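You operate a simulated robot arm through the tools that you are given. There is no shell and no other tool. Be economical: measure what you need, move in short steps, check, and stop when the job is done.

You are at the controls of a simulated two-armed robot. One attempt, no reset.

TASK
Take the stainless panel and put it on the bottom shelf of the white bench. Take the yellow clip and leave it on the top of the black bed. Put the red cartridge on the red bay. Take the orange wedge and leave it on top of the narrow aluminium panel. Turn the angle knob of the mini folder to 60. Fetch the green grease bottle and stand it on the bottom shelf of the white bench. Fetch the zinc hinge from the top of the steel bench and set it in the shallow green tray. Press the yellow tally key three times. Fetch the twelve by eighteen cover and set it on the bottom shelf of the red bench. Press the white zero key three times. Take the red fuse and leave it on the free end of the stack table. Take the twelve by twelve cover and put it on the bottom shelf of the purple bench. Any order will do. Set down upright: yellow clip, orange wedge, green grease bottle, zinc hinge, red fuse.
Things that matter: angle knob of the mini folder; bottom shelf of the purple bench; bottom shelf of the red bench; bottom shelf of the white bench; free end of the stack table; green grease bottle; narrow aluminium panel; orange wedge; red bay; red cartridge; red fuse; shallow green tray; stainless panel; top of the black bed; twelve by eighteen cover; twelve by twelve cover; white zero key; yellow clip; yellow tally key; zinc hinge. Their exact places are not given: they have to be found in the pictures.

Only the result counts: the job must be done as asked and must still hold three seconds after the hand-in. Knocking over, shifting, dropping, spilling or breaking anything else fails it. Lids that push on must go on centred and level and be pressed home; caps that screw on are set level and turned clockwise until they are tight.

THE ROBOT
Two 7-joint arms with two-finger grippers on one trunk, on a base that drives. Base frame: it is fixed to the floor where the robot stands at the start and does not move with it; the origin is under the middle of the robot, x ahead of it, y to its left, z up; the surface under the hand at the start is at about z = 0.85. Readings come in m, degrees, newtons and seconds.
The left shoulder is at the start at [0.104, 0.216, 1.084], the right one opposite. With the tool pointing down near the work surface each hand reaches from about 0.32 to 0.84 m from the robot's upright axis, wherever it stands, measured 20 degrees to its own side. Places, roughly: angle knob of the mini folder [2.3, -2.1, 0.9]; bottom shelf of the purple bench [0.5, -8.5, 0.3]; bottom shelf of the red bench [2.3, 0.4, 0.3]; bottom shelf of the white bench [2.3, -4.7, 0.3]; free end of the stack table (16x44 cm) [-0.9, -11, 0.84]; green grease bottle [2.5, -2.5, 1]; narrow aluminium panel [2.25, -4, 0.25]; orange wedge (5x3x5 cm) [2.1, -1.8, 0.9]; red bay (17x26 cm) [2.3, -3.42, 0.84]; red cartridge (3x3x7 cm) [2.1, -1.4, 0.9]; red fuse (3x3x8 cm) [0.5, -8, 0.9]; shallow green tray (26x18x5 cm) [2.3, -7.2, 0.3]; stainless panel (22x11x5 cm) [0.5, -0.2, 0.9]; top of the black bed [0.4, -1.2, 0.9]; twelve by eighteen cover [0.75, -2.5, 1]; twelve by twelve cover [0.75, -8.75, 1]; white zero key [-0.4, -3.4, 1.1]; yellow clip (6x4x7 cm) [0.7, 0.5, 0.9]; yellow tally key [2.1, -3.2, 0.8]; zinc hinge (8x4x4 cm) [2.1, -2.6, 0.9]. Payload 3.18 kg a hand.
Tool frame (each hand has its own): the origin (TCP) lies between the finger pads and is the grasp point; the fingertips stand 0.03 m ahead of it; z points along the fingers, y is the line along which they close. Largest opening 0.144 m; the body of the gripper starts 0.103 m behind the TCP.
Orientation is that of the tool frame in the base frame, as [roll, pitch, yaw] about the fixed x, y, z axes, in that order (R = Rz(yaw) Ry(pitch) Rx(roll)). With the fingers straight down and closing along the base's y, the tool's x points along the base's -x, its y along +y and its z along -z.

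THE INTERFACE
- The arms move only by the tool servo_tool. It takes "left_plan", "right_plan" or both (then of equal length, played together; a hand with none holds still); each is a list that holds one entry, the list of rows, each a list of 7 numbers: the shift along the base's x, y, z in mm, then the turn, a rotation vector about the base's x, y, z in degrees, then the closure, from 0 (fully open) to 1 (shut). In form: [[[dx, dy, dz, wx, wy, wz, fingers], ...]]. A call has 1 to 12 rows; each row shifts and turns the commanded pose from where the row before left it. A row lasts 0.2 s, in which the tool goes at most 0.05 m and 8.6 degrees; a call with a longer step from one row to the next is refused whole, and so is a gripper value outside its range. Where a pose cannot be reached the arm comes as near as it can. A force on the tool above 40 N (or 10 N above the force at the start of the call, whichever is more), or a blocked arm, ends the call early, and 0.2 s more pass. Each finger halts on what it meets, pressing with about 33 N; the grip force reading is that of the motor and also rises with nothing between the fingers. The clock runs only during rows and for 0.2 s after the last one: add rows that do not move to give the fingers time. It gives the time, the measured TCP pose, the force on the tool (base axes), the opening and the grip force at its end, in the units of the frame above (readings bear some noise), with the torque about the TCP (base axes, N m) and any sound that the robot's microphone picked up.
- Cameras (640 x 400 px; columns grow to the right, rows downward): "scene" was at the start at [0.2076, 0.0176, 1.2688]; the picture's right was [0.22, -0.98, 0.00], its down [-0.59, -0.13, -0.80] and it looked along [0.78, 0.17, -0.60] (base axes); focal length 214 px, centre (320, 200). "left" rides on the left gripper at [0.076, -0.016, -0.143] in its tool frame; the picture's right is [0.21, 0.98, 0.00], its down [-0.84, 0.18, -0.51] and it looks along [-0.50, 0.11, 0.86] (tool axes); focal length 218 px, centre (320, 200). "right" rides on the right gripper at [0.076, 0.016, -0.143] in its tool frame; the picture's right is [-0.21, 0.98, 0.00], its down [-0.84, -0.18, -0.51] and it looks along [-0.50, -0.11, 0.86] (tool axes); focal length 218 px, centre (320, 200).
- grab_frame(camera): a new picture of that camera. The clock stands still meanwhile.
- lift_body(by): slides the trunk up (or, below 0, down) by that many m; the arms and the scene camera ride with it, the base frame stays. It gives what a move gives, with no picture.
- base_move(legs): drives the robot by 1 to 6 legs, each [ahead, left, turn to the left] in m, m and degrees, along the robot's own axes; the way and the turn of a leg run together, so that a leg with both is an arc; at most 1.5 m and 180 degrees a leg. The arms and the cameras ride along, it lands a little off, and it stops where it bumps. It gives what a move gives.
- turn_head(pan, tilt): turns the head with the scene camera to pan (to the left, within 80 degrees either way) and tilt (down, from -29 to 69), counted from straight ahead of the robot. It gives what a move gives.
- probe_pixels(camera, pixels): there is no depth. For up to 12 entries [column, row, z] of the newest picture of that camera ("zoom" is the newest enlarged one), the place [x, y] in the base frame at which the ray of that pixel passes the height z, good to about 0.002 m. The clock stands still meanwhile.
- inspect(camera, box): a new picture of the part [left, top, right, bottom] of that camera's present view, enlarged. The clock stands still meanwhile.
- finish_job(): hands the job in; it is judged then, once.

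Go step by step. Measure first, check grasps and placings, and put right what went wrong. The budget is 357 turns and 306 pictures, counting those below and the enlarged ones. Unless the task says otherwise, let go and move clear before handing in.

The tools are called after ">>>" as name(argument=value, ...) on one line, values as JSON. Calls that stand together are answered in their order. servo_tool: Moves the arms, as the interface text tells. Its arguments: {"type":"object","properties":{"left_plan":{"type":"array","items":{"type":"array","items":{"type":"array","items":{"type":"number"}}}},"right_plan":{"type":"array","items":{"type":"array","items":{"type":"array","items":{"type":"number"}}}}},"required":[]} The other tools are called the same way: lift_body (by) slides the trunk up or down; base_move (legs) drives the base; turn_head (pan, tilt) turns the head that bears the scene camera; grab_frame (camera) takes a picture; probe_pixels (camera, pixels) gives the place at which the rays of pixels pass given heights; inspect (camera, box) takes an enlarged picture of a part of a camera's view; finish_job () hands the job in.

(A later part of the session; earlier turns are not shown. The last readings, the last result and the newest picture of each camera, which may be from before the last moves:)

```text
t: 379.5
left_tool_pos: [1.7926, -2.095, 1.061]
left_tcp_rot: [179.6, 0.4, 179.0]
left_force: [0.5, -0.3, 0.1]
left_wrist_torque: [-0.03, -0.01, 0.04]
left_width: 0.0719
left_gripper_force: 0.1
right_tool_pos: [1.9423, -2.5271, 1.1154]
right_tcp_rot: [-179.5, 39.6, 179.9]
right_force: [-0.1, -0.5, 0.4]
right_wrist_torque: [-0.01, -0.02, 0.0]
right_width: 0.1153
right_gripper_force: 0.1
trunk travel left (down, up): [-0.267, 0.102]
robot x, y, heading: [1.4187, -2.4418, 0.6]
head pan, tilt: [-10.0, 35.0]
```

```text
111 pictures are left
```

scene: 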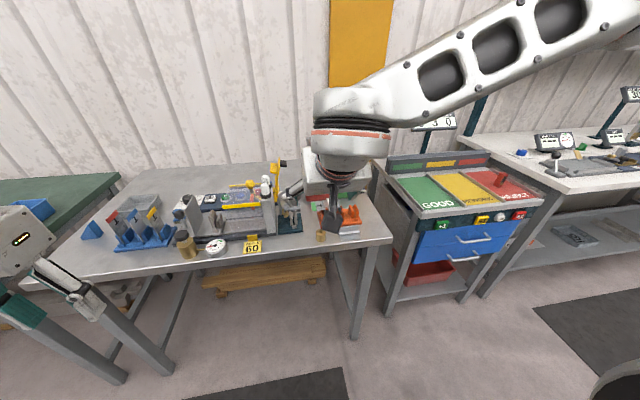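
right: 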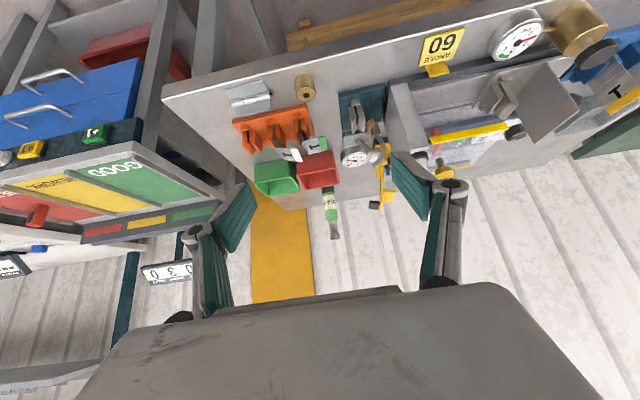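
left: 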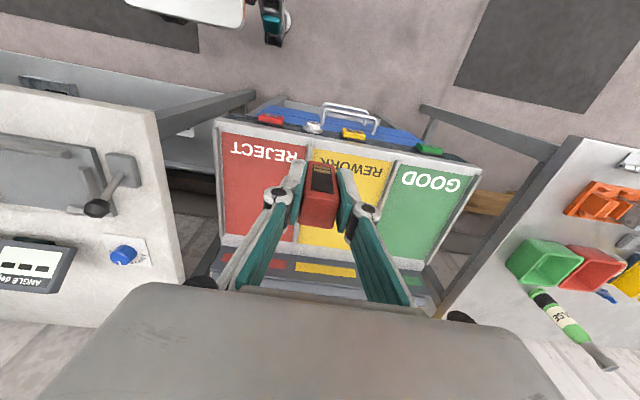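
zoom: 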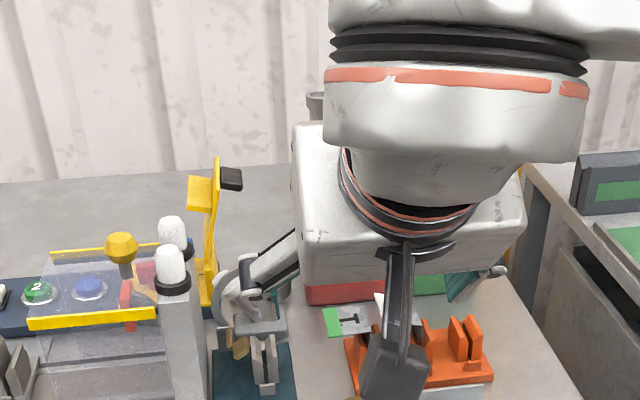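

>>> probe_pixels(camera="scene", pixels=[[311, 177, 0.85], [310, 158, 0.95], [309, 138, 1.08], [309, 138, 1.05], [310, 150, 1.0]])

>>> probe_pixels(camera="right", pixels=[[327, 189, 0.85], [330, 205, 0.95], [335, 240, 1.05], [335, 240, 1.08], [330, 205, 0.92]])

>>> inspect(camera="right", box=[220, 70, 440, 260])

```text
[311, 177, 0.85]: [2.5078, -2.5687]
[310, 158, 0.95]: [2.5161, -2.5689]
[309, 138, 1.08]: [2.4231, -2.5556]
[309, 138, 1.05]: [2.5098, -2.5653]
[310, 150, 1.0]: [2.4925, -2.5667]
```

```text
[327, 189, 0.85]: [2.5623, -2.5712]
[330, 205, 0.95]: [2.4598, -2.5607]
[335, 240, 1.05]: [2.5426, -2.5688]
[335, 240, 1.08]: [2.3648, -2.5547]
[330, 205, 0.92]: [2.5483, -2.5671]
```

```text
2.11 times, centred on (330, 165) of right
```

zoom: 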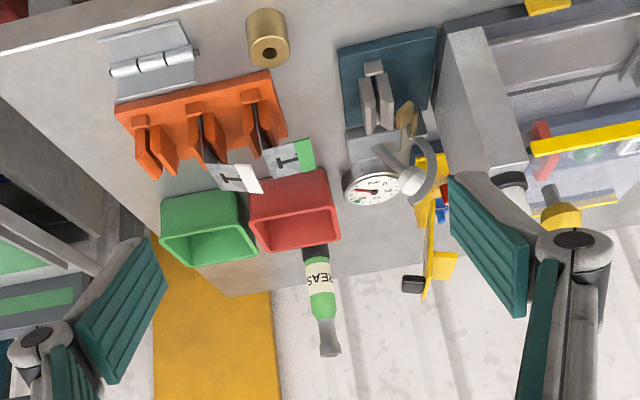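

The bottle stands at (2.51, −2.568), z 0.85–1.05, behind the red bin. I'll pull the left hand back and drive 0.28 m closer.

>>> servo_tool(left_plan=[[[-30, 0, 10, 0, 0, 0, 0.5], [-30, 0, 10, 0, 0, 0, 0.5], [-20, 0, 10, 0, 0, 0, 0.5]]])

>>> base_move(legs=[[0.28, -0.03, -0.5]])

>>> servo_tool(right_plan=[[[40, -5, 0, 0, 0, 0, 0.2], [40, -2, 0, 0, 0, 0, 0.2], [40, 0, 0, 0, 0, 0, 0.2]]])

>>> grab_frame(camera="right")

>>> grab_frame(camera="scene")

```text
t: 380.3
left_tool_pos: [1.714, -2.0954, 1.0893]
left_tcp_rot: [179.5, 0.3, 178.9]
left_force: [0.0, 0.5, 0.2]
left_wrist_torque: [0.01, 0.01, 0.04]
left_width: 0.0722
left_gripper_force: 0.0
right_tool_pos: [1.9435, -2.5283, 1.1147]
right_tcp_rot: [-179.6, 39.6, 179.7]
right_force: [-0.5, 0.2, 0.0]
right_wrist_torque: [0.01, -0.03, 0.03]
right_width: 0.1153
right_gripper_force: 0.1
trunk travel left (down, up): [-0.267, 0.102]
robot x, y, heading: [1.4209, -2.4415, 0.6]
head pan, tilt: [-10.0, 35.0]
```

```text
t: 382.3
left_tool_pos: [1.9977, -2.1255, 1.0879]
left_tcp_rot: [179.5, 0.2, 178.6]
left_force: [-0.7, 0.2, -1.5]
left_wrist_torque: [0.02, 0.03, 0.0]
left_width: 0.0723
left_gripper_force: 0.0
right_tool_pos: [2.2236, -2.5616, 1.1142]
right_tcp_rot: [-179.5, 39.5, 179.3]
right_force: [0.7, -0.5, 0.4]
right_wrist_torque: [0.02, -0.02, -0.02]
right_width: 0.1152
right_gripper_force: 0.0
trunk travel left (down, up): [-0.267, 0.102]
robot x, y, heading: [1.7007, -2.4693, -0.0]
head pan, tilt: [-10.0, 35.0]
```

```text
t: 383.1
left_tool_pos: [1.9976, -2.1255, 1.0889]
left_tcp_rot: [179.5, 0.2, 178.6]
left_force: [-0.5, -0.2, 0.2]
left_wrist_torque: [0.0, 0.02, 0.03]
left_width: 0.072
left_gripper_force: 0.1
right_tool_pos: [2.3445, -2.5698, 1.113]
right_tcp_rot: [-179.6, 39.4, 179.4]
right_force: [0.3, 0.1, 0.1]
right_wrist_torque: [0.0, 0.01, -0.03]
right_width: 0.1151
right_gripper_force: 0.0
trunk travel left (down, up): [-0.267, 0.102]
robot x, y, heading: [1.7053, -2.4656, -0.0]
head pan, tilt: [-10.0, 35.0]
```

```text
109 pictures are left
```

right: 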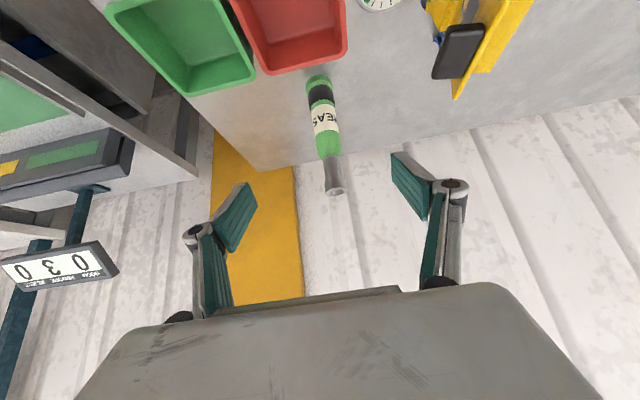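

```text
108 pictures are left
```

scene: 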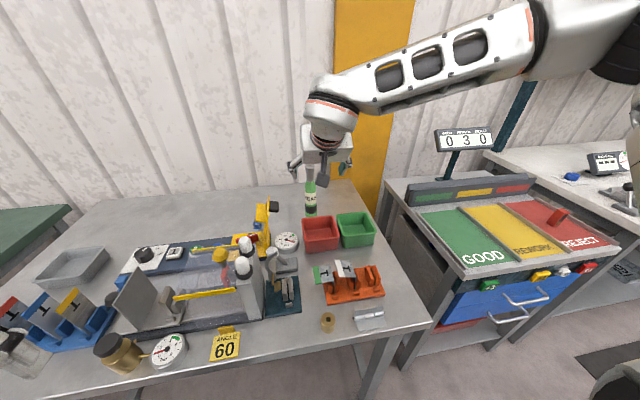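

>>> inspect(camera="scene", box=[270, 160, 360, 230])

>>> probe_pixels(camera="scene", pixels=[[311, 215, 0.85], [310, 200, 0.93], [309, 182, 1.04], [309, 182, 1.06]])

>>> probe_pixels(camera="right", pixels=[[319, 82, 0.85], [325, 118, 0.93], [335, 189, 1.04], [335, 189, 1.06], [312, 118, 0.93], [339, 118, 0.93]])

```text
5.71 times, centred on (315, 195) of scene
```

zoom: 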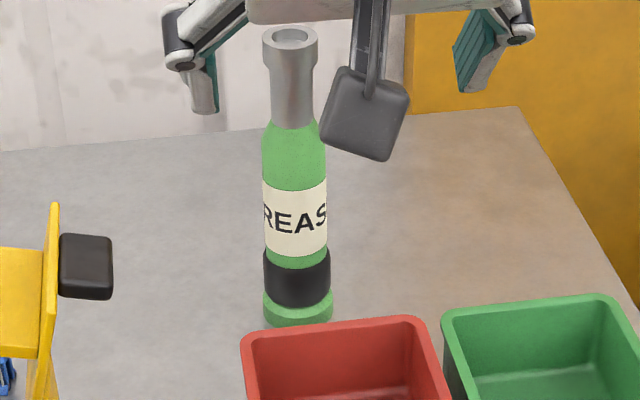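

```text
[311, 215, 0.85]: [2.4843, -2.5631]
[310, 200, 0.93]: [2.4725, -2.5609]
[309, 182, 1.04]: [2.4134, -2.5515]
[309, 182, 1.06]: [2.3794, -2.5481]
```

```text
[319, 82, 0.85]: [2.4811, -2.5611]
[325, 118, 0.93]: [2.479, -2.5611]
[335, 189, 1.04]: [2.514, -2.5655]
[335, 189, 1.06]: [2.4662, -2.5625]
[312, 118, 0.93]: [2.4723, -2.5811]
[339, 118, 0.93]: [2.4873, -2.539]
```

The bottle's axis is at (2.503, −2.562), diameter ≈45 mm. I'll go over its top and descend with the fingers astride it.

>>> servo_tool(right_plan=[[[0, 2, 30, 0, 0, 0, 0.2], [40, 2, 0, 0, 0, 0, 0.2], [40, 2, 0, 0, 0, 0, 0.2], [40, 2, 0, 0, 0, 0, 0.2], [38, 0, 0, 0, 0, 0, 0.2], [0, 0, 0, 0, 0, 0, 0.2]]])

>>> grab_frame(camera="right")

>>> inspect(camera="scene", box=[240, 130, 380, 230])

```text
t: 384.5
left_tool_pos: [1.9964, -2.1268, 1.0885]
left_tcp_rot: [179.4, 0.3, 178.7]
left_force: [0.7, 0.0, 0.1]
left_wrist_torque: [0.03, -0.02, -0.02]
left_width: 0.0719
left_gripper_force: 0.1
right_tool_pos: [2.5014, -2.5625, 1.1436]
right_tcp_rot: [-179.6, 39.5, 179.3]
right_force: [0.4, -0.5, 1.0]
right_wrist_torque: [0.03, -0.04, 0.02]
right_width: 0.1154
right_gripper_force: 0.0
trunk travel left (down, up): [-0.267, 0.102]
robot x, y, heading: [1.7014, -2.468, 0.1]
head pan, tilt: [-10.0, 35.0]
```

```text
106 pictures are left
```

right: 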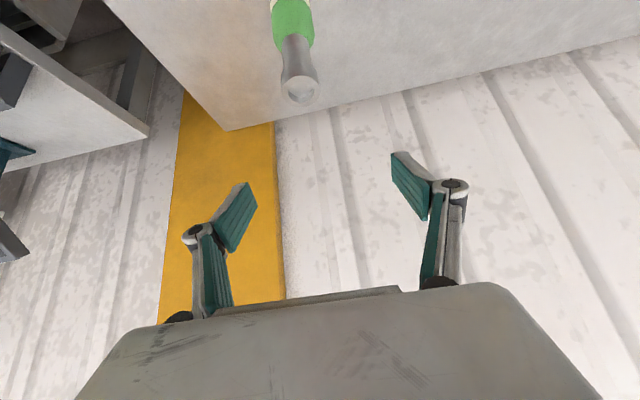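

```text
4.00 times, centred on (310, 180) of scene
```

zoom: 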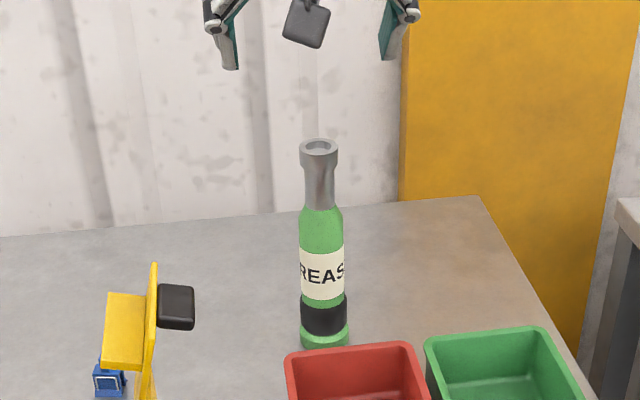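

>>> probe_pixels(camera="right", pixels=[[301, 88, 1.04], [301, 88, 1.06], [301, 88, 1.02], [290, 20, 0.95]])

>>> probe_pixels(camera="zoom", pixels=[[319, 146, 1.02], [319, 146, 1.04], [319, 146, 1.06], [322, 230, 0.95]])

```text
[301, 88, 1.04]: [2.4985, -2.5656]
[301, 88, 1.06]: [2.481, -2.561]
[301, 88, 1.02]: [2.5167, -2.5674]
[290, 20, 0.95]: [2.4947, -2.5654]
```

```text
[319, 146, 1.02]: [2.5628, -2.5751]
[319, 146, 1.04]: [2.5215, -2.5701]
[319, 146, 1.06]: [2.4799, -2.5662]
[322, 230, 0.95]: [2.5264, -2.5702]
```

The bottle's axis is (2.497, −2.565), top z 1.05. Descending with open fingers.

>>> servo_tool(right_plan=[[[-4, -2, -40, 0, 0, 0, 0.2], [0, 0, -45, 0, 0, 0, 0.2], [0, 0, -45, 0, 0, 0, 0.2], [0, 0, -30, 0, 0, 0, 0.2], [0, 0, -20, 0, 0, 0, 0.2], [0, 0, 0, 0, 0, 0, 0.2]]])

>>> inspect(camera="scene", box=[240, 130, 380, 230])

>>> grab_frame(camera="right")

```text
t: 385.9
left_tool_pos: [1.9975, -2.1264, 1.0891]
left_tcp_rot: [179.5, 0.3, 178.6]
left_force: [0.2, 0.8, -0.2]
left_wrist_torque: [-0.03, 0.01, 0.0]
left_width: 0.072
left_gripper_force: 0.0
right_tool_pos: [2.4966, -2.5624, 0.9632]
right_tcp_rot: [-179.6, 39.6, 179.3]
right_force: [-0.1, 0.4, 0.1]
right_wrist_torque: [0.02, -0.01, 0.03]
right_width: 0.1151
right_gripper_force: 0.1
trunk travel left (down, up): [-0.267, 0.102]
robot x, y, heading: [1.7031, -2.4678, -0.1]
head pan, tilt: [-10.0, 35.0]
```

```text
4.00 times, centred on (310, 180) of scene
```

zoom: 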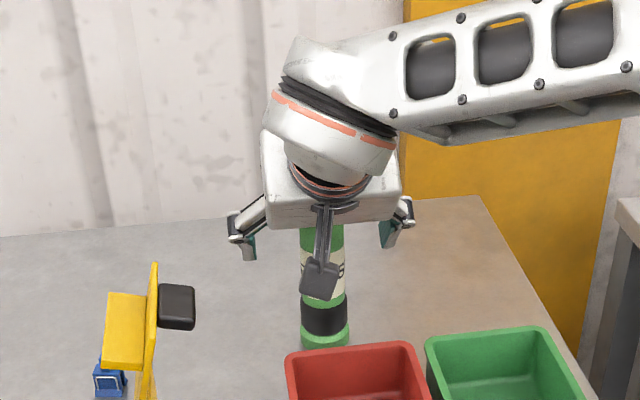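

```text
103 pictures are left
```

right: 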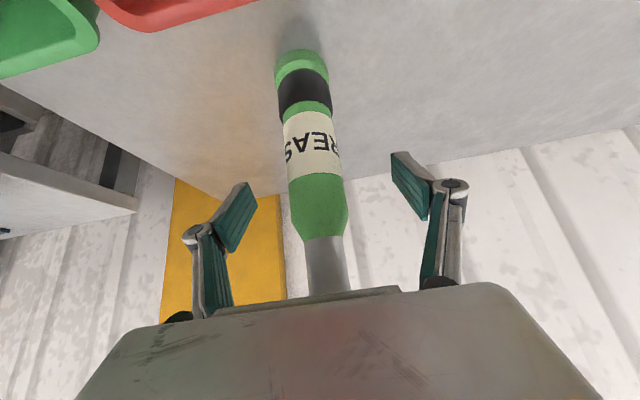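

Astride the bottle at z 0.963. Closing.

>>> servo_tool(right_plan=[[[0, 0, -8, 0, 0, 0, 0.4], [0, 0, 0, 0, 0, 0, 0.6], [0, 0, 0, 0, 0, 0, 0.8], [0, 0, 0, 0, 0, 0, 1], [0, 0, 0, 0, 0, 0, 1]]])

>>> servo_tool(right_plan=[[[0, 0, 10, 0, 0, 0, 1], [0, 0, 30, 0, 0, 0, 1], [0, 0, 45, 0, 0, 0, 1], [0, 0, 45, 0, 0, 0, 1], [-20, 0, 40, 0, 0, 0, 1]]])

>>> grab_frame(camera="scene")

```text
t: 387.1
left_tool_pos: [1.9969, -2.1254, 1.0886]
left_tcp_rot: [179.4, 0.3, 178.6]
left_force: [0.5, -0.3, 0.5]
left_wrist_torque: [0.01, 0.04, -0.01]
left_width: 0.072
left_gripper_force: 0.1
right_tool_pos: [2.498, -2.5627, 0.9564]
right_tcp_rot: [-179.6, 39.6, 179.3]
right_force: [0.7, -0.9, 1.7]
right_wrist_torque: [0.07, -0.01, 0.01]
right_width: 0.0368
right_gripper_force: 32.9
trunk travel left (down, up): [-0.267, 0.102]
robot x, y, heading: [1.6991, -2.4694, -0.1]
head pan, tilt: [-10.0, 35.0]
```

```text
t: 388.3
left_tool_pos: [1.9963, -2.1261, 1.0891]
left_tcp_rot: [179.4, 0.4, 178.5]
left_force: [-0.8, -0.2, 0.3]
left_wrist_torque: [0.01, -0.04, -0.01]
left_width: 0.072
left_gripper_force: 0.1
right_tool_pos: [2.4762, -2.5618, 1.128]
right_tcp_rot: [-179.6, 39.6, 179.4]
right_force: [0.2, -0.7, -3.1]
right_wrist_torque: [0.0, -0.04, -0.05]
right_width: 0.0368
right_gripper_force: 33.1
trunk travel left (down, up): [-0.267, 0.102]
robot x, y, heading: [1.6983, -2.4699, 0.1]
head pan, tilt: [-10.0, 35.0]
```

```text
102 pictures are left
```

scene: 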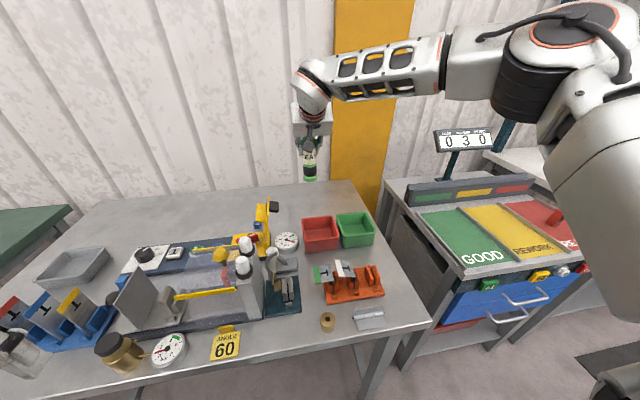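

Bottle lifted. I'll pull back high and look at the hinge.

>>> servo_tool(right_plan=[[[-20, 0, 30, 0, 0, 0, 1], [-40, 0, 10, 0, 0, 0, 1], [-40, 0, 0, 0, 0, 0, 1], [-40, 0, 0, 0, 0, 0, 1]]])

>>> base_move(legs=[[-0.22, 0, 0], [0, -0.45, 0]])

>>> turn_head(pan=20, tilt=45)

>>> grab_frame(camera="scene")

>>> inspect(camera="scene", box=[200, 130, 360, 250])

```text
t: 389.3
left_tool_pos: [1.9962, -2.1264, 1.0892]
left_tcp_rot: [179.6, 0.3, 178.6]
left_force: [-0.5, 0.3, 0.4]
left_wrist_torque: [-0.01, -0.03, -0.01]
left_width: 0.0722
left_gripper_force: 0.1
right_tool_pos: [2.3389, -2.5614, 1.1683]
right_tcp_rot: [-179.5, 39.6, 179.3]
right_force: [-0.2, 1.3, -2.8]
right_wrist_torque: [-0.01, -0.05, -0.02]
right_width: 0.0371
right_gripper_force: 33.1
trunk travel left (down, up): [-0.267, 0.102]
robot x, y, heading: [1.6985, -2.471, -0.0]
head pan, tilt: [-10.0, 35.0]
```

```text
t: 395.1
left_tool_pos: [1.7806, -2.5802, 1.0882]
left_tcp_rot: [179.7, 0.2, 178.5]
left_force: [-0.6, 0.1, -0.2]
left_wrist_torque: [0.04, 0.01, 0.0]
left_width: 0.0719
left_gripper_force: 0.0
right_tool_pos: [2.122, -3.0182, 1.1676]
right_tcp_rot: [-179.7, 39.5, 179.3]
right_force: [-0.2, 0.1, -3.5]
right_wrist_torque: [-0.01, -0.02, 0.01]
right_width: 0.0367
right_gripper_force: 32.8
trunk travel left (down, up): [-0.267, 0.102]
robot x, y, heading: [1.4834, -2.9177, -0.2]
head pan, tilt: [-10.0, 35.0]
```

```text
t: 396.0
left_tool_pos: [1.7809, -2.5804, 1.0866]
left_tcp_rot: [179.5, 0.3, 178.6]
left_force: [0.7, 0.3, -0.4]
left_wrist_torque: [0.02, 0.0, -0.02]
left_width: 0.0717
left_gripper_force: 0.1
right_tool_pos: [2.1222, -3.0169, 1.1676]
right_tcp_rot: [-179.6, 39.5, 179.4]
right_force: [0.3, 0.1, -3.7]
right_wrist_torque: [-0.03, -0.02, 0.02]
right_width: 0.0365
right_gripper_force: 32.7
trunk travel left (down, up): [-0.267, 0.102]
robot x, y, heading: [1.4854, -2.9205, -0.4]
head pan, tilt: [20.0, 45.0]
```

```text
101 pictures are left
```

scene: 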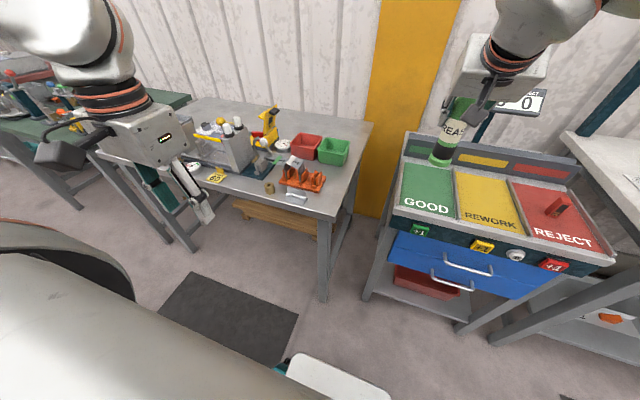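

```text
3.33 times, centred on (280, 190) of scene
```

zoom: 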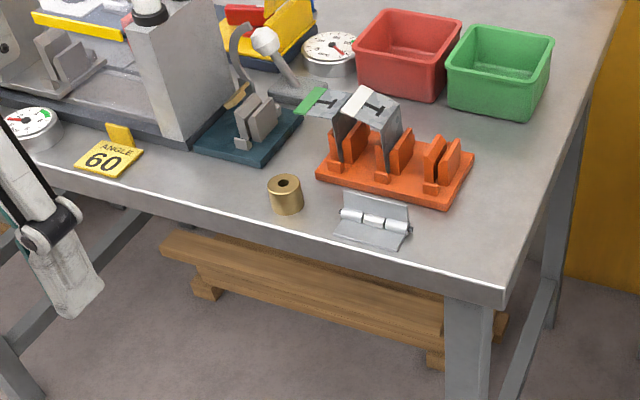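

The zinc hinge is an open L: one leaf flat at the front, the other upright behind, 8 cm long along y. I'll measure it.

>>> probe_pixels(camera="zoom", pixels=[[335, 232, 0.853], [398, 250, 0.853], [342, 215, 0.86], [410, 232, 0.86], [345, 193, 0.885], [408, 207, 0.885], [303, 212, 0.85], [318, 178, 0.855], [372, 222, 0.86]])

>>> grab_frame(camera="left")

```text
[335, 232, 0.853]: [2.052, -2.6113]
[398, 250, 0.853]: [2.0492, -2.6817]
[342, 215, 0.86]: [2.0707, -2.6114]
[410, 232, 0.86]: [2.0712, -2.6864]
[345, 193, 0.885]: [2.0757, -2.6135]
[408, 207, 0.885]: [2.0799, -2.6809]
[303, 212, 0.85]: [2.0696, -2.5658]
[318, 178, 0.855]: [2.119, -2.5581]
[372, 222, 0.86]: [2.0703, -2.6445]
```

```text
99 pictures are left
```

left: 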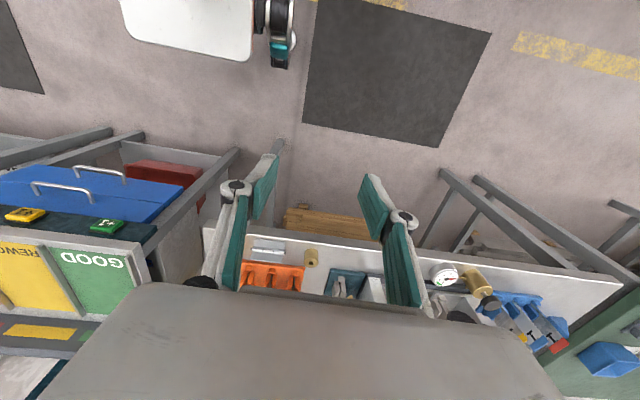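

Hinge spans y −2.612 to −2.684, upright leaf at x≈2.075. I'll tilt the left hand 40° and come over it.

>>> servo_tool(left_plan=[[[25, -5, 0, 0, -8, 0, 0.24], [25, -8, 0, 0, -8, 0, 0.24], [30, -8, 0, 0, -8, 0, 0.24], [35, -8, -10, 0, -8, 0, 0.24], [35, -8, -10, 0, -8, 0, 0.24], [35, -10, -10, 0, 0, 0, 0.24], [35, -10, -10, 0, 0, 0, 0.24], [35, -10, -10, 0, 0, 0, 0.24], [20, 0, -10, 0, 0, 0, 0.24], [0, 0, 0, 0, 0, 0, 0.24]]])

>>> grab_frame(camera="left")

>>> grab_frame(camera="scene")

```text
t: 398.2
left_tool_pos: [2.0899, -2.6427, 1.0482]
left_tcp_rot: [178.2, 40.3, 178.0]
left_force: [-0.6, -0.3, 0.5]
left_wrist_torque: [-0.01, -0.01, -0.04]
left_width: 0.1094
left_gripper_force: 0.0
left hand out of reach, approached as far as the arm can: row 2, 3, 4, 5
right_tool_pos: [2.1219, -3.0174, 1.1676]
right_tcp_rot: [-179.6, 39.5, 179.3]
right_force: [-0.6, -0.4, -2.6]
right_wrist_torque: [-0.01, -0.05, 0.03]
right_width: 0.0366
right_gripper_force: 32.8
trunk travel left (down, up): [-0.267, 0.102]
robot x, y, heading: [1.4845, -2.9235, 0.0]
head pan, tilt: [20.0, 45.0]
```

```text
98 pictures are left
```

left: 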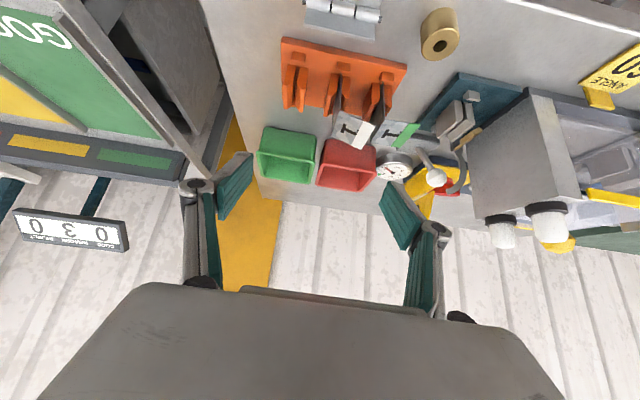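

```text
97 pictures are left
```

scene: 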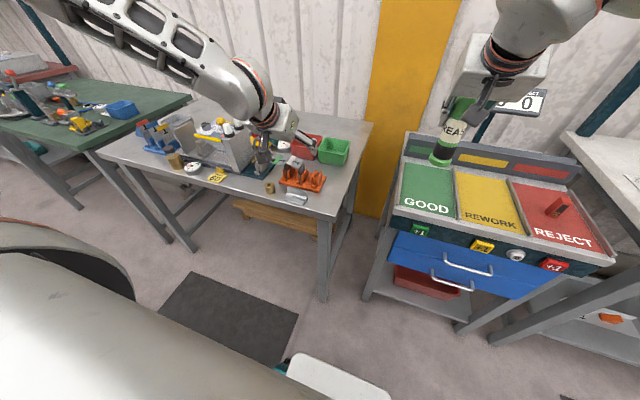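

>>> servo_tool(left_plan=[[[-34, -5, -10, 0, 0, 0, 0.24], [0, 0, -40, 0, 0, 0, 0.24], [0, 0, -40, 0, 0, 0, 0.24], [0, 0, -33, 0, 0, 0, 0.24], [0, 0, 0, 0, 0, 0, 0.24]]])

>>> grab_frame(camera="left")

>>> inspect(camera="scene", box=[230, 140, 350, 230])

```text
t: 399.4
left_tool_pos: [2.0573, -2.6467, 0.9249]
left_tcp_rot: [178.2, 40.4, 177.9]
left_force: [0.1, -0.7, 0.5]
left_wrist_torque: [0.01, 0.0, -0.02]
left_width: 0.1093
left_gripper_force: 0.2
right_tool_pos: [2.1219, -3.0168, 1.1671]
right_tcp_rot: [-179.6, 39.6, 179.2]
right_force: [-0.4, -0.1, -3.3]
right_wrist_torque: [0.05, -0.05, 0.0]
right_width: 0.0371
right_gripper_force: 33.0
trunk travel left (down, up): [-0.267, 0.102]
robot x, y, heading: [1.4827, -2.923, 0.2]
head pan, tilt: [20.0, 45.0]
```

```text
96 pictures are left
```

left: 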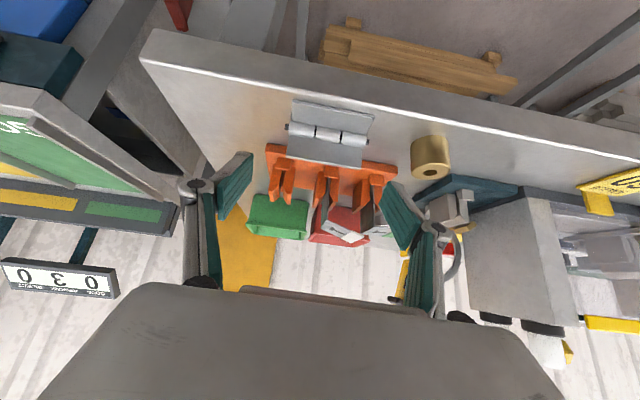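

```text
4.44 times, centred on (290, 185) of scene
```

zoom: 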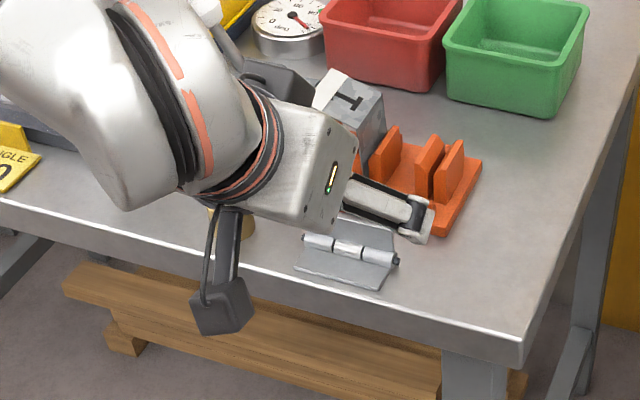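

>>> probe_pixels(camera="left", pixels=[[287, 127, 0.858], [370, 140, 0.858], [292, 101, 0.852], [375, 115, 0.852], [290, 156, 0.885], [362, 166, 0.885], [413, 170, 0.85], [265, 150, 0.855]])

>>> inspect(camera="left", box=[240, 80, 440, 220])

```text
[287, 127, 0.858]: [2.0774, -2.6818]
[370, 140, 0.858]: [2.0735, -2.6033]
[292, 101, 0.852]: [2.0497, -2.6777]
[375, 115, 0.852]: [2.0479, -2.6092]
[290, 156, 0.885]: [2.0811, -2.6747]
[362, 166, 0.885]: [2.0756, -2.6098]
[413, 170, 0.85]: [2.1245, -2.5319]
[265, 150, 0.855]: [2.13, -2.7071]
```

```text
2.86 times, centred on (340, 150) of left
```

zoom: 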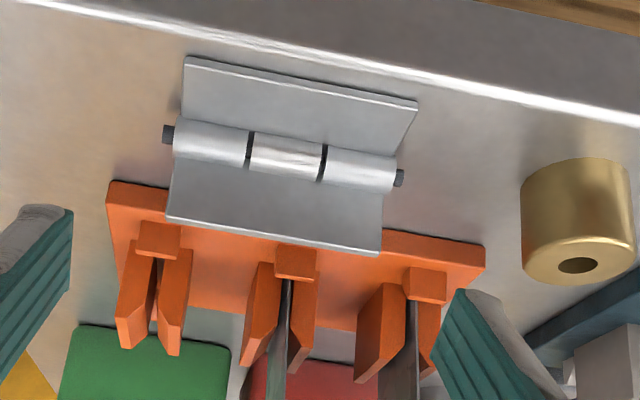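

The barrel's pins protrude at the ends, so I'll grip the upright leaf's ends just above the pins: TCP at (2.063, −2.6425, 0.899).

>>> servo_tool(left_plan=[[[6, 4, -14, 1.4, 0, 1.2, 0.24], [0, 0, -12, 0, 0, 0, 0.24], [0, 0, 0, 0, 0, 0, 0.24]]])

>>> inspect(camera="left", box=[200, 80, 440, 240])

```text
t: 400.2
left_tool_pos: [2.0632, -2.644, 0.8975]
left_tcp_rot: [176.4, 40.2, 178.0]
left_force: [-0.1, 0.1, 0.0]
left_wrist_torque: [-0.03, -0.05, 0.01]
left_width: 0.1093
left_gripper_force: 0.1
right_tool_pos: [2.1221, -3.0169, 1.1676]
right_tcp_rot: [-179.6, 39.5, 179.4]
right_force: [-0.1, -0.4, -3.8]
right_wrist_torque: [0.0, -0.03, 0.02]
right_width: 0.0369
right_gripper_force: 32.9
trunk travel left (down, up): [-0.267, 0.102]
robot x, y, heading: [1.4851, -2.9216, -0.1]
head pan, tilt: [20.0, 45.0]
```

```text
2.50 times, centred on (320, 160) of left
```

zoom: 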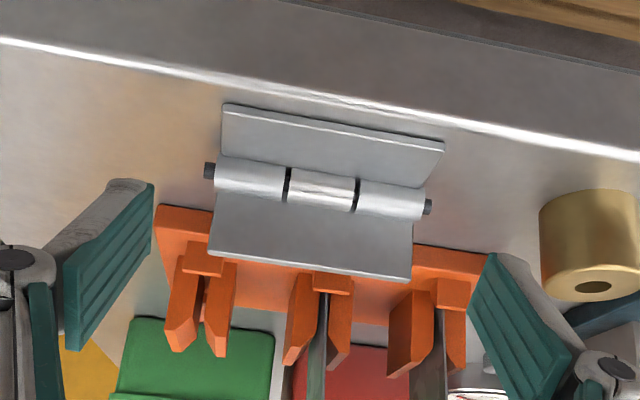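

I turned the roll the wrong way; correcting it, then closing.

>>> servo_tool(left_plan=[[[0, 2, 0, -2.8, 0, -2.4, 0.24], [0, 0, 0, 0, 0, 0, 0.35], [0, 0, 0, 0, 0, 0, 0.5], [0, 0, 0, 0, 0, 0, 0.7], [0, 0, 0, 0, 0, 0, 1], [0, 0, 0, 0, 0, 0, 1]]])

>>> inspect(camera="left", box=[200, 80, 440, 240])

```text
t: 401.6
left_tool_pos: [2.0629, -2.6412, 0.8977]
left_tcp_rot: [-179.9, 40.3, 178.0]
left_force: [-0.2, 0.1, 2.1]
left_wrist_torque: [0.09, 0.01, 0.01]
left_width: 0.0691
left_gripper_force: 33.1
right_tool_pos: [2.1229, -3.0179, 1.1675]
right_tcp_rot: [-179.6, 39.5, 179.3]
right_force: [0.4, -0.5, -3.4]
right_wrist_torque: [-0.04, 0.0, 0.02]
right_width: 0.0368
right_gripper_force: 33.1
trunk travel left (down, up): [-0.267, 0.102]
robot x, y, heading: [1.4857, -2.9238, -0.3]
head pan, tilt: [20.0, 45.0]
```

```text
2.50 times, centred on (320, 160) of left
```

zoom: 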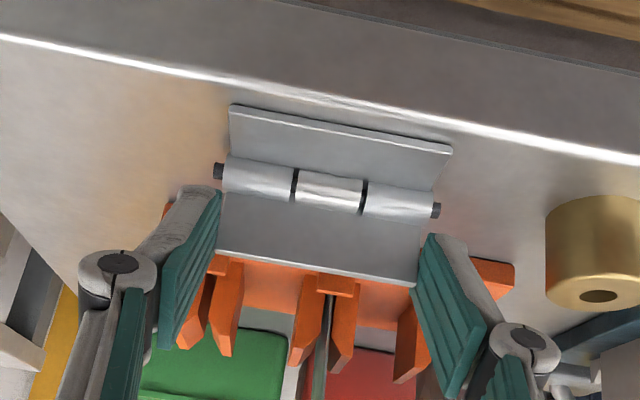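

Gripped at 69 mm on the leaf's ends, above the pins. Lifting.

>>> servo_tool(left_plan=[[[0, 0, 8, 0, 0, 0, 1], [0, 0, 15, 0, 0, 0, 1], [0, 0, 30, 0, 0, 0, 1], [0, 0, 40, 0, 0, 0, 1], [0, 0, 40, 0, 0, 0, 1], [-30, 0, 30, 0, 0, 0, 1]]])

>>> grab_frame(camera="left")

>>> inspect(camera="scene", box=[200, 60, 360, 240])

```text
t: 403.0
left_tool_pos: [2.0312, -2.6397, 1.0635]
left_tcp_rot: [-180.0, 40.4, 178.0]
left_force: [-0.2, -0.1, -0.4]
left_wrist_torque: [-0.03, -0.01, 0.02]
left_width: 0.0693
left_gripper_force: 32.7
right_tool_pos: [2.1201, -3.0171, 1.1688]
right_tcp_rot: [-179.6, 39.6, 179.3]
right_force: [0.2, 0.5, -2.3]
right_wrist_torque: [0.0, -0.04, 0.02]
right_width: 0.037
right_gripper_force: 32.6
trunk travel left (down, up): [-0.267, 0.102]
robot x, y, heading: [1.4839, -2.9237, -0.1]
head pan, tilt: [20.0, 45.0]
```

```text
91 pictures are left
```

left: 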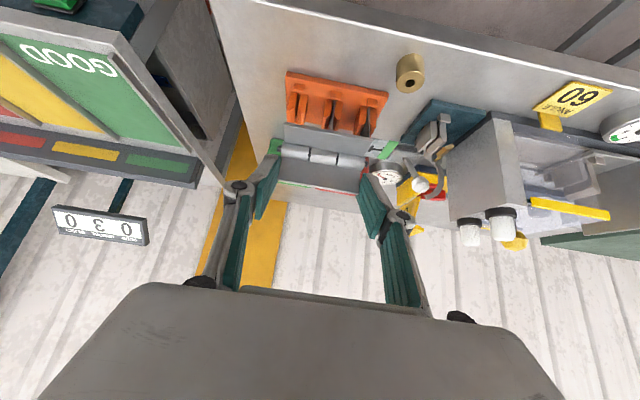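

```text
2.22 times, centred on (280, 150) of scene
```

zoom: 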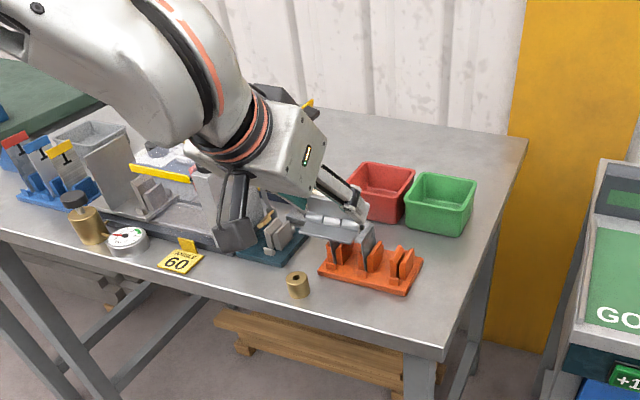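

The hinge is held level. I'll back off slightly and strafe right to the white bench for the bottle.

>>> base_move(legs=[[-0.2, 0, 0], [0, -1.05, 0], [0, -1.05, 0]])

>>> servo_tool(right_plan=[[[15, 0, -40, 0, 0, 0, 1], [15, 0, -40, 0, 0, 0, 1], [15, 0, -40, 0, 0, 0, 1], [0, 0, -40, 0, 0, 0, 1], [0, 0, -40, 0, 0, 0, 1], [0, 0, -40, 0, 0, 0, 1]]], left_plan=[[[15, 0, -30, 0, 0, 0, 1], [15, 0, -30, 0, 0, 0, 1], [15, 0, -30, 0, 0, 0, 1], [0, 0, -30, 0, 0, 0, 1], [0, 0, -30, 0, 0, 0, 1], [0, 0, -20, 0, 0, 0, 1]]])

>>> lift_body(by=-0.26)

>>> turn_head(pan=-5, tilt=45)

>>> grab_frame(camera="scene")

```text
t: 404.8
left_tool_pos: [1.8395, -2.6412, 1.0608]
left_tcp_rot: [180.0, 40.2, 177.7]
left_force: [0.4, 0.2, -1.3]
left_wrist_torque: [0.01, 0.01, 0.01]
left_width: 0.0693
left_gripper_force: 32.5
right_tool_pos: [1.9274, -3.0201, 1.167]
right_tcp_rot: [-179.5, 39.5, 179.1]
right_force: [0.9, 0.3, -3.2]
right_wrist_torque: [0.02, -0.01, 0.0]
right_width: 0.0369
right_gripper_force: 33.5
trunk travel left (down, up): [-0.267, 0.102]
robot x, y, heading: [1.2877, -2.9254, -0.5]
head pan, tilt: [20.0, 45.0]
stopped in leg 1: the robot was blocked; the commanded pose is now the measured one
```

```text
t: 406.2
left_tool_pos: [1.8828, -2.6403, 0.8918]
left_tcp_rot: [-179.9, 40.3, 177.8]
left_force: [0.8, -1.3, -0.6]
left_wrist_torque: [-0.03, 0.03, 0.02]
left_width: 0.0692
left_gripper_force: 33.2
right_tool_pos: [1.9732, -3.0185, 0.9286]
right_tcp_rot: [-179.6, 39.7, 179.2]
right_force: [0.6, 0.7, -2.6]
right_wrist_torque: [0.0, 0.0, 0.01]
right_width: 0.0369
right_gripper_force: 32.7
trunk travel left (down, up): [-0.267, 0.102]
robot x, y, heading: [1.2891, -2.9231, -0.5]
head pan, tilt: [20.0, 45.0]
```

```text
t: 408.9
left_tool_pos: [1.8315, -2.6424, 0.5278]
left_tcp_rot: [-179.4, 25.3, 177.9]
left_force: [0.7, -0.1, -0.5]
left_wrist_torque: [0.02, -0.02, 0.0]
left_width: 0.0692
left_gripper_force: 32.6
right_tool_pos: [1.9705, -3.0208, 0.6688]
right_tcp_rot: [-179.6, 39.6, 179.0]
right_force: [-0.6, -0.2, -2.0]
right_wrist_torque: [-0.02, -0.01, -0.01]
right_width: 0.0367
right_gripper_force: 32.9
trunk travel left (down, up): [-0.007, 0.362]
robot x, y, heading: [1.2837, -2.9185, -0.1]
head pan, tilt: [20.0, 45.0]
```

```text
t: 409.7
left_tool_pos: [1.8327, -2.6415, 0.5276]
left_tcp_rot: [-179.3, 25.3, 178.0]
left_force: [-0.5, -0.6, -1.1]
left_wrist_torque: [0.02, -0.03, 0.01]
left_width: 0.069
left_gripper_force: 33.4
right_tool_pos: [1.9696, -3.0207, 0.6673]
right_tcp_rot: [-179.6, 39.5, 179.1]
right_force: [-0.9, 0.0, -3.3]
right_wrist_torque: [0.01, -0.02, 0.0]
right_width: 0.037
right_gripper_force: 33.1
trunk travel left (down, up): [-0.007, 0.362]
robot x, y, heading: [1.2867, -2.9225, -0.5]
head pan, tilt: [-5.0, 45.0]
```

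```text
89 pictures are left
```

scene: 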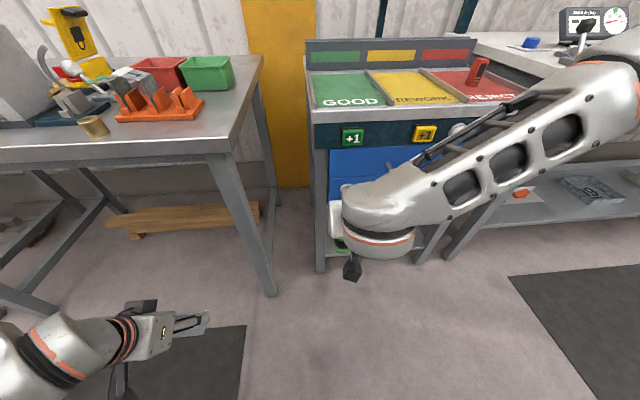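

The robot touched something behind (likely the cart corner) at the very end of backing up. I'll move away from it and strafe right along the white bench.

>>> base_move(legs=[[0.03, -0.2, 0], [0, -0.95, 0], [0, -0.95, 0]])

>>> turn_head(pan=80, tilt=20)

>>> grab_frame(camera="scene")

>>> turn_head(pan=-5, tilt=45)

>>> grab_frame(camera="scene")

```text
t: 428.9
left_tool_pos: [1.8409, -4.7792, 0.5286]
left_tcp_rot: [-179.5, 25.3, 177.5]
left_force: [0.6, 0.8, -1.0]
left_wrist_torque: [0.0, -0.01, -0.03]
left_width: 0.0692
left_gripper_force: 32.8
right_tool_pos: [1.9758, -5.1593, 0.6675]
right_tcp_rot: [-179.5, 39.5, 178.5]
right_force: [0.4, 0.0, -3.5]
right_wrist_torque: [0.0, -0.04, -0.01]
right_width: 0.0369
right_gripper_force: 33.1
trunk travel left (down, up): [-0.007, 0.362]
robot x, y, heading: [1.2969, -5.0567, -1.0]
head pan, tilt: [-5.0, 45.0]
```

```text
t: 430.5
left_tool_pos: [1.8415, -4.7792, 0.5267]
left_tcp_rot: [-179.3, 25.3, 177.4]
left_force: [-1.0, 0.7, -1.1]
left_wrist_torque: [-0.02, 0.02, -0.02]
left_width: 0.069
left_gripper_force: 32.9
right_tool_pos: [1.976, -5.1596, 0.6682]
right_tcp_rot: [-179.6, 39.5, 178.5]
right_force: [-0.6, -0.4, -3.6]
right_wrist_torque: [0.03, -0.02, 0.02]
right_width: 0.037
right_gripper_force: 33.0
trunk travel left (down, up): [-0.007, 0.362]
robot x, y, heading: [1.2955, -5.0562, -1.0]
head pan, tilt: [80.0, 20.0]
```

```text
88 pictures are left
```

scene: 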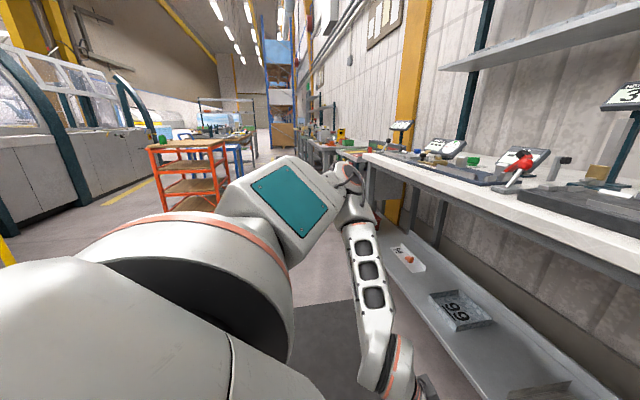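

```text
t: 432.1
left_tool_pos: [1.8416, -4.7787, 0.5267]
left_tcp_rot: [-179.4, 25.3, 177.5]
left_force: [0.8, -0.4, -0.7]
left_wrist_torque: [0.03, 0.0, 0.04]
left_width: 0.069
left_gripper_force: 33.3
right_tool_pos: [1.976, -5.1598, 0.6676]
right_tcp_rot: [-179.7, 39.6, 178.5]
right_force: [0.1, -0.2, -3.5]
right_wrist_torque: [0.01, -0.02, 0.0]
right_width: 0.037
right_gripper_force: 33.1
trunk travel left (down, up): [-0.007, 0.362]
robot x, y, heading: [1.2949, -5.0592, -1.1]
head pan, tilt: [-5.0, 45.0]
```

```text
87 pictures are left
```

scene: 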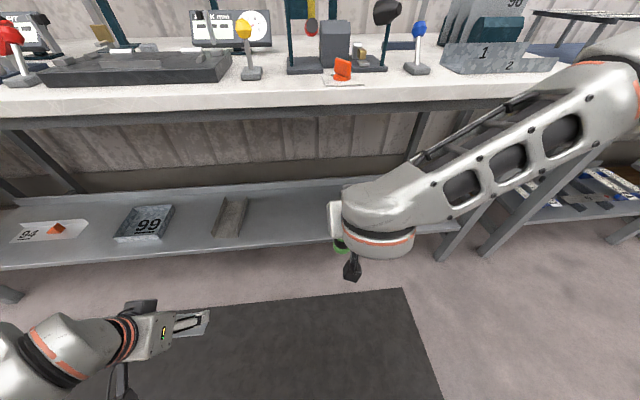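

Cart and its green item are still in place, and the wedge too. I'll lower the bottle to shelf-entry height and drive in 0.2 m.

>>> servo_tool(right_plan=[[[0, 0, -40, 0, 0, 0, 1], [0, 0, -40, 0, 0, 0, 1], [0, 0, -40, 0, 0, 0, 1], [0, 0, -40, 0, 0, 0, 1], [0, 0, 0, 0, 0, 0, 1]]])

>>> base_move(legs=[[0.2, 0, 1]])

>>> servo_tool(right_plan=[[[30, 0, 0, 0, 0, 0, 1], [30, 0, 0, 0, 0, 0, 1], [30, 0, 0, 0, 0, 0, 1], [30, 0, 0, 0, 0, 0, 1], [0, 0, 0, 0, 0, 0, 1]]])

>>> grab_frame(camera="scene")

>>> grab_frame(camera="right")

```text
t: 433.3
left_tool_pos: [1.8415, -4.7784, 0.5286]
left_tcp_rot: [-179.4, 25.3, 177.5]
left_force: [0.2, 0.4, 0.0]
left_wrist_torque: [-0.02, 0.0, 0.0]
left_width: 0.0691
left_gripper_force: 32.9
right_tool_pos: [1.9774, -5.1583, 0.5084]
right_tcp_rot: [-179.6, 39.5, 178.4]
right_force: [-0.3, -0.6, -3.4]
right_wrist_torque: [0.02, 0.0, 0.02]
right_width: 0.0367
right_gripper_force: 33.1
trunk travel left (down, up): [-0.007, 0.362]
robot x, y, heading: [1.2951, -5.0554, -1.2]
head pan, tilt: [-5.0, 45.0]
```

```text
t: 434.9
left_tool_pos: [2.0327, -4.7699, 0.5271]
left_tcp_rot: [-179.4, 25.3, 178.6]
left_force: [0.3, -1.2, -1.4]
left_wrist_torque: [0.0, 0.0, -0.04]
left_width: 0.069
left_gripper_force: 32.8
right_tool_pos: [2.1761, -5.1474, 0.5075]
right_tcp_rot: [-179.6, 39.5, 179.6]
right_force: [-0.6, 0.4, -3.6]
right_wrist_torque: [0.04, -0.06, -0.01]
right_width: 0.0369
right_gripper_force: 33.3
trunk travel left (down, up): [-0.007, 0.362]
robot x, y, heading: [1.492, -5.0578, -0.1]
head pan, tilt: [-5.0, 45.0]
```

```text
t: 436.1
left_tool_pos: [2.03, -4.7688, 0.5286]
left_tcp_rot: [-179.3, 25.5, 178.6]
left_force: [0.0, 0.5, -1.3]
left_wrist_torque: [0.03, -0.01, -0.03]
left_width: 0.0692
left_gripper_force: 33.3
right_tool_pos: [2.2895, -5.1449, 0.5067]
right_tcp_rot: [-179.4, 39.5, 180.0]
right_force: [-0.1, -0.5, -2.9]
right_wrist_torque: [0.01, -0.03, -0.01]
right_width: 0.0368
right_gripper_force: 32.7
trunk travel left (down, up): [-0.007, 0.362]
robot x, y, heading: [1.4963, -5.0581, 0.2]
head pan, tilt: [-5.0, 45.0]
```

```text
86 pictures are left
```

scene: 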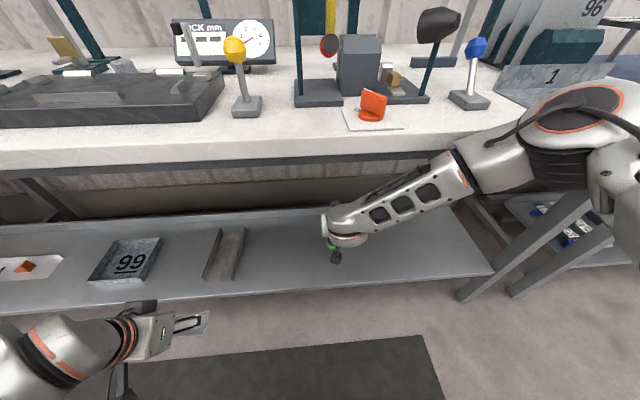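

```text
85 pictures are left
```

right: 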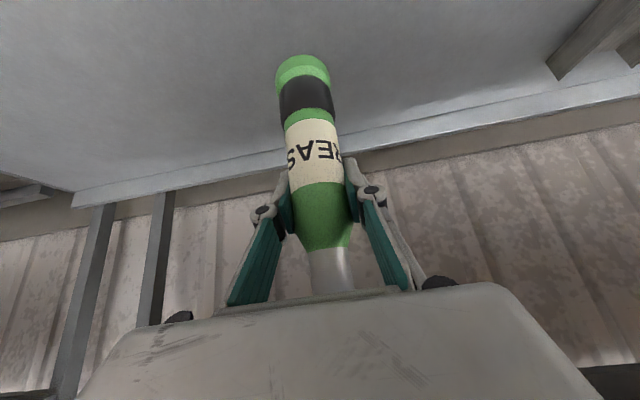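

The bottle is over the free shelf. Lowering.

>>> servo_tool(right_plan=[[[0, 0, -30, 0, 0, 0, 1], [0, 0, -30, 0, 0, 0, 1], [0, 0, -20, 0, 0, 0, 1], [0, 0, -10, 0, 0, 0, 1], [0, 0, -4, 0, 0, 0, 1], [0, 0, 0, 0, 0, 0, 1]]])

>>> servo_tool(right_plan=[[[0, 0, -3, 0, 0, 0, 1], [0, 0, -3, 0, 0, 0, 1], [0, 0, 0, 0, 0, 0, 1]]])

```text
t: 437.5
left_tool_pos: [2.0333, -4.7701, 0.5267]
left_tcp_rot: [-179.3, 25.3, 178.7]
left_force: [-0.3, 0.7, -0.8]
left_wrist_torque: [0.02, 0.02, 0.01]
left_width: 0.0692
left_gripper_force: 32.9
right_tool_pos: [2.2966, -5.147, 0.412]
right_tcp_rot: [-179.6, 39.5, 179.6]
right_force: [0.1, -0.6, -3.6]
right_wrist_torque: [-0.02, -0.02, 0.0]
right_width: 0.0368
right_gripper_force: 33.3
trunk travel left (down, up): [-0.007, 0.362]
robot x, y, heading: [1.4923, -5.0589, 0.4]
head pan, tilt: [-5.0, 45.0]
```

```text
t: 438.3
left_tool_pos: [2.0324, -4.7693, 0.5272]
left_tcp_rot: [-179.4, 25.1, 178.6]
left_force: [0.2, 0.2, -0.6]
left_wrist_torque: [0.02, 0.0, 0.01]
left_width: 0.0688
left_gripper_force: 32.7
right_tool_pos: [2.2963, -5.1466, 0.4078]
right_tcp_rot: [-179.6, 39.6, 179.5]
right_force: [0.6, 0.0, -3.1]
right_wrist_torque: [0.0, -0.01, -0.01]
right_width: 0.0368
right_gripper_force: 32.7
trunk travel left (down, up): [-0.007, 0.362]
robot x, y, heading: [1.4898, -5.0572, 0.6]
head pan, tilt: [-5.0, 45.0]
```

>>> servo_tool(right_plan=[[[0, 0, -3, 0, 0, 0, 1], [0, 0, 0, 0, 0, 0, 1]]])

>>> servo_tool(right_plan=[[[0, 0, -3, 0, 0, 0, 1], [0, 0, 0, 0, 0, 0, 1]]])

```text
t: 438.9
left_tool_pos: [2.0333, -4.7709, 0.5281]
left_tcp_rot: [-179.3, 25.5, 178.5]
left_force: [0.6, 0.1, -1.0]
left_wrist_torque: [-0.01, 0.01, 0.0]
left_width: 0.0689
left_gripper_force: 33.0
right_tool_pos: [2.2974, -5.1464, 0.407]
right_tcp_rot: [-179.6, 39.7, 179.5]
right_force: [-2.1, -1.5, 7.6]
right_wrist_torque: [0.07, 0.39, 0.04]
right_width: 0.0368
right_gripper_force: 33.2
trunk travel left (down, up): [-0.007, 0.362]
robot x, y, heading: [1.4905, -5.0592, -0.1]
head pan, tilt: [-5.0, 45.0]
```

```text
t: 439.5
left_tool_pos: [2.0326, -4.7702, 0.5306]
left_tcp_rot: [-179.3, 25.4, 178.6]
left_force: [-0.2, 0.9, -0.7]
left_wrist_torque: [-0.01, 0.02, 0.01]
left_width: 0.0691
left_gripper_force: 32.6
right_tool_pos: [2.2974, -5.1474, 0.4067]
right_tcp_rot: [-179.6, 39.9, 179.6]
right_force: [-3.2, -5.5, 23.6]
right_wrist_torque: [-0.09, 0.28, 0.04]
right_width: 0.0369
right_gripper_force: 33.4
trunk travel left (down, up): [-0.007, 0.362]
robot x, y, heading: [1.4922, -5.0594, 0.3]
head pan, tilt: [-5.0, 45.0]
```

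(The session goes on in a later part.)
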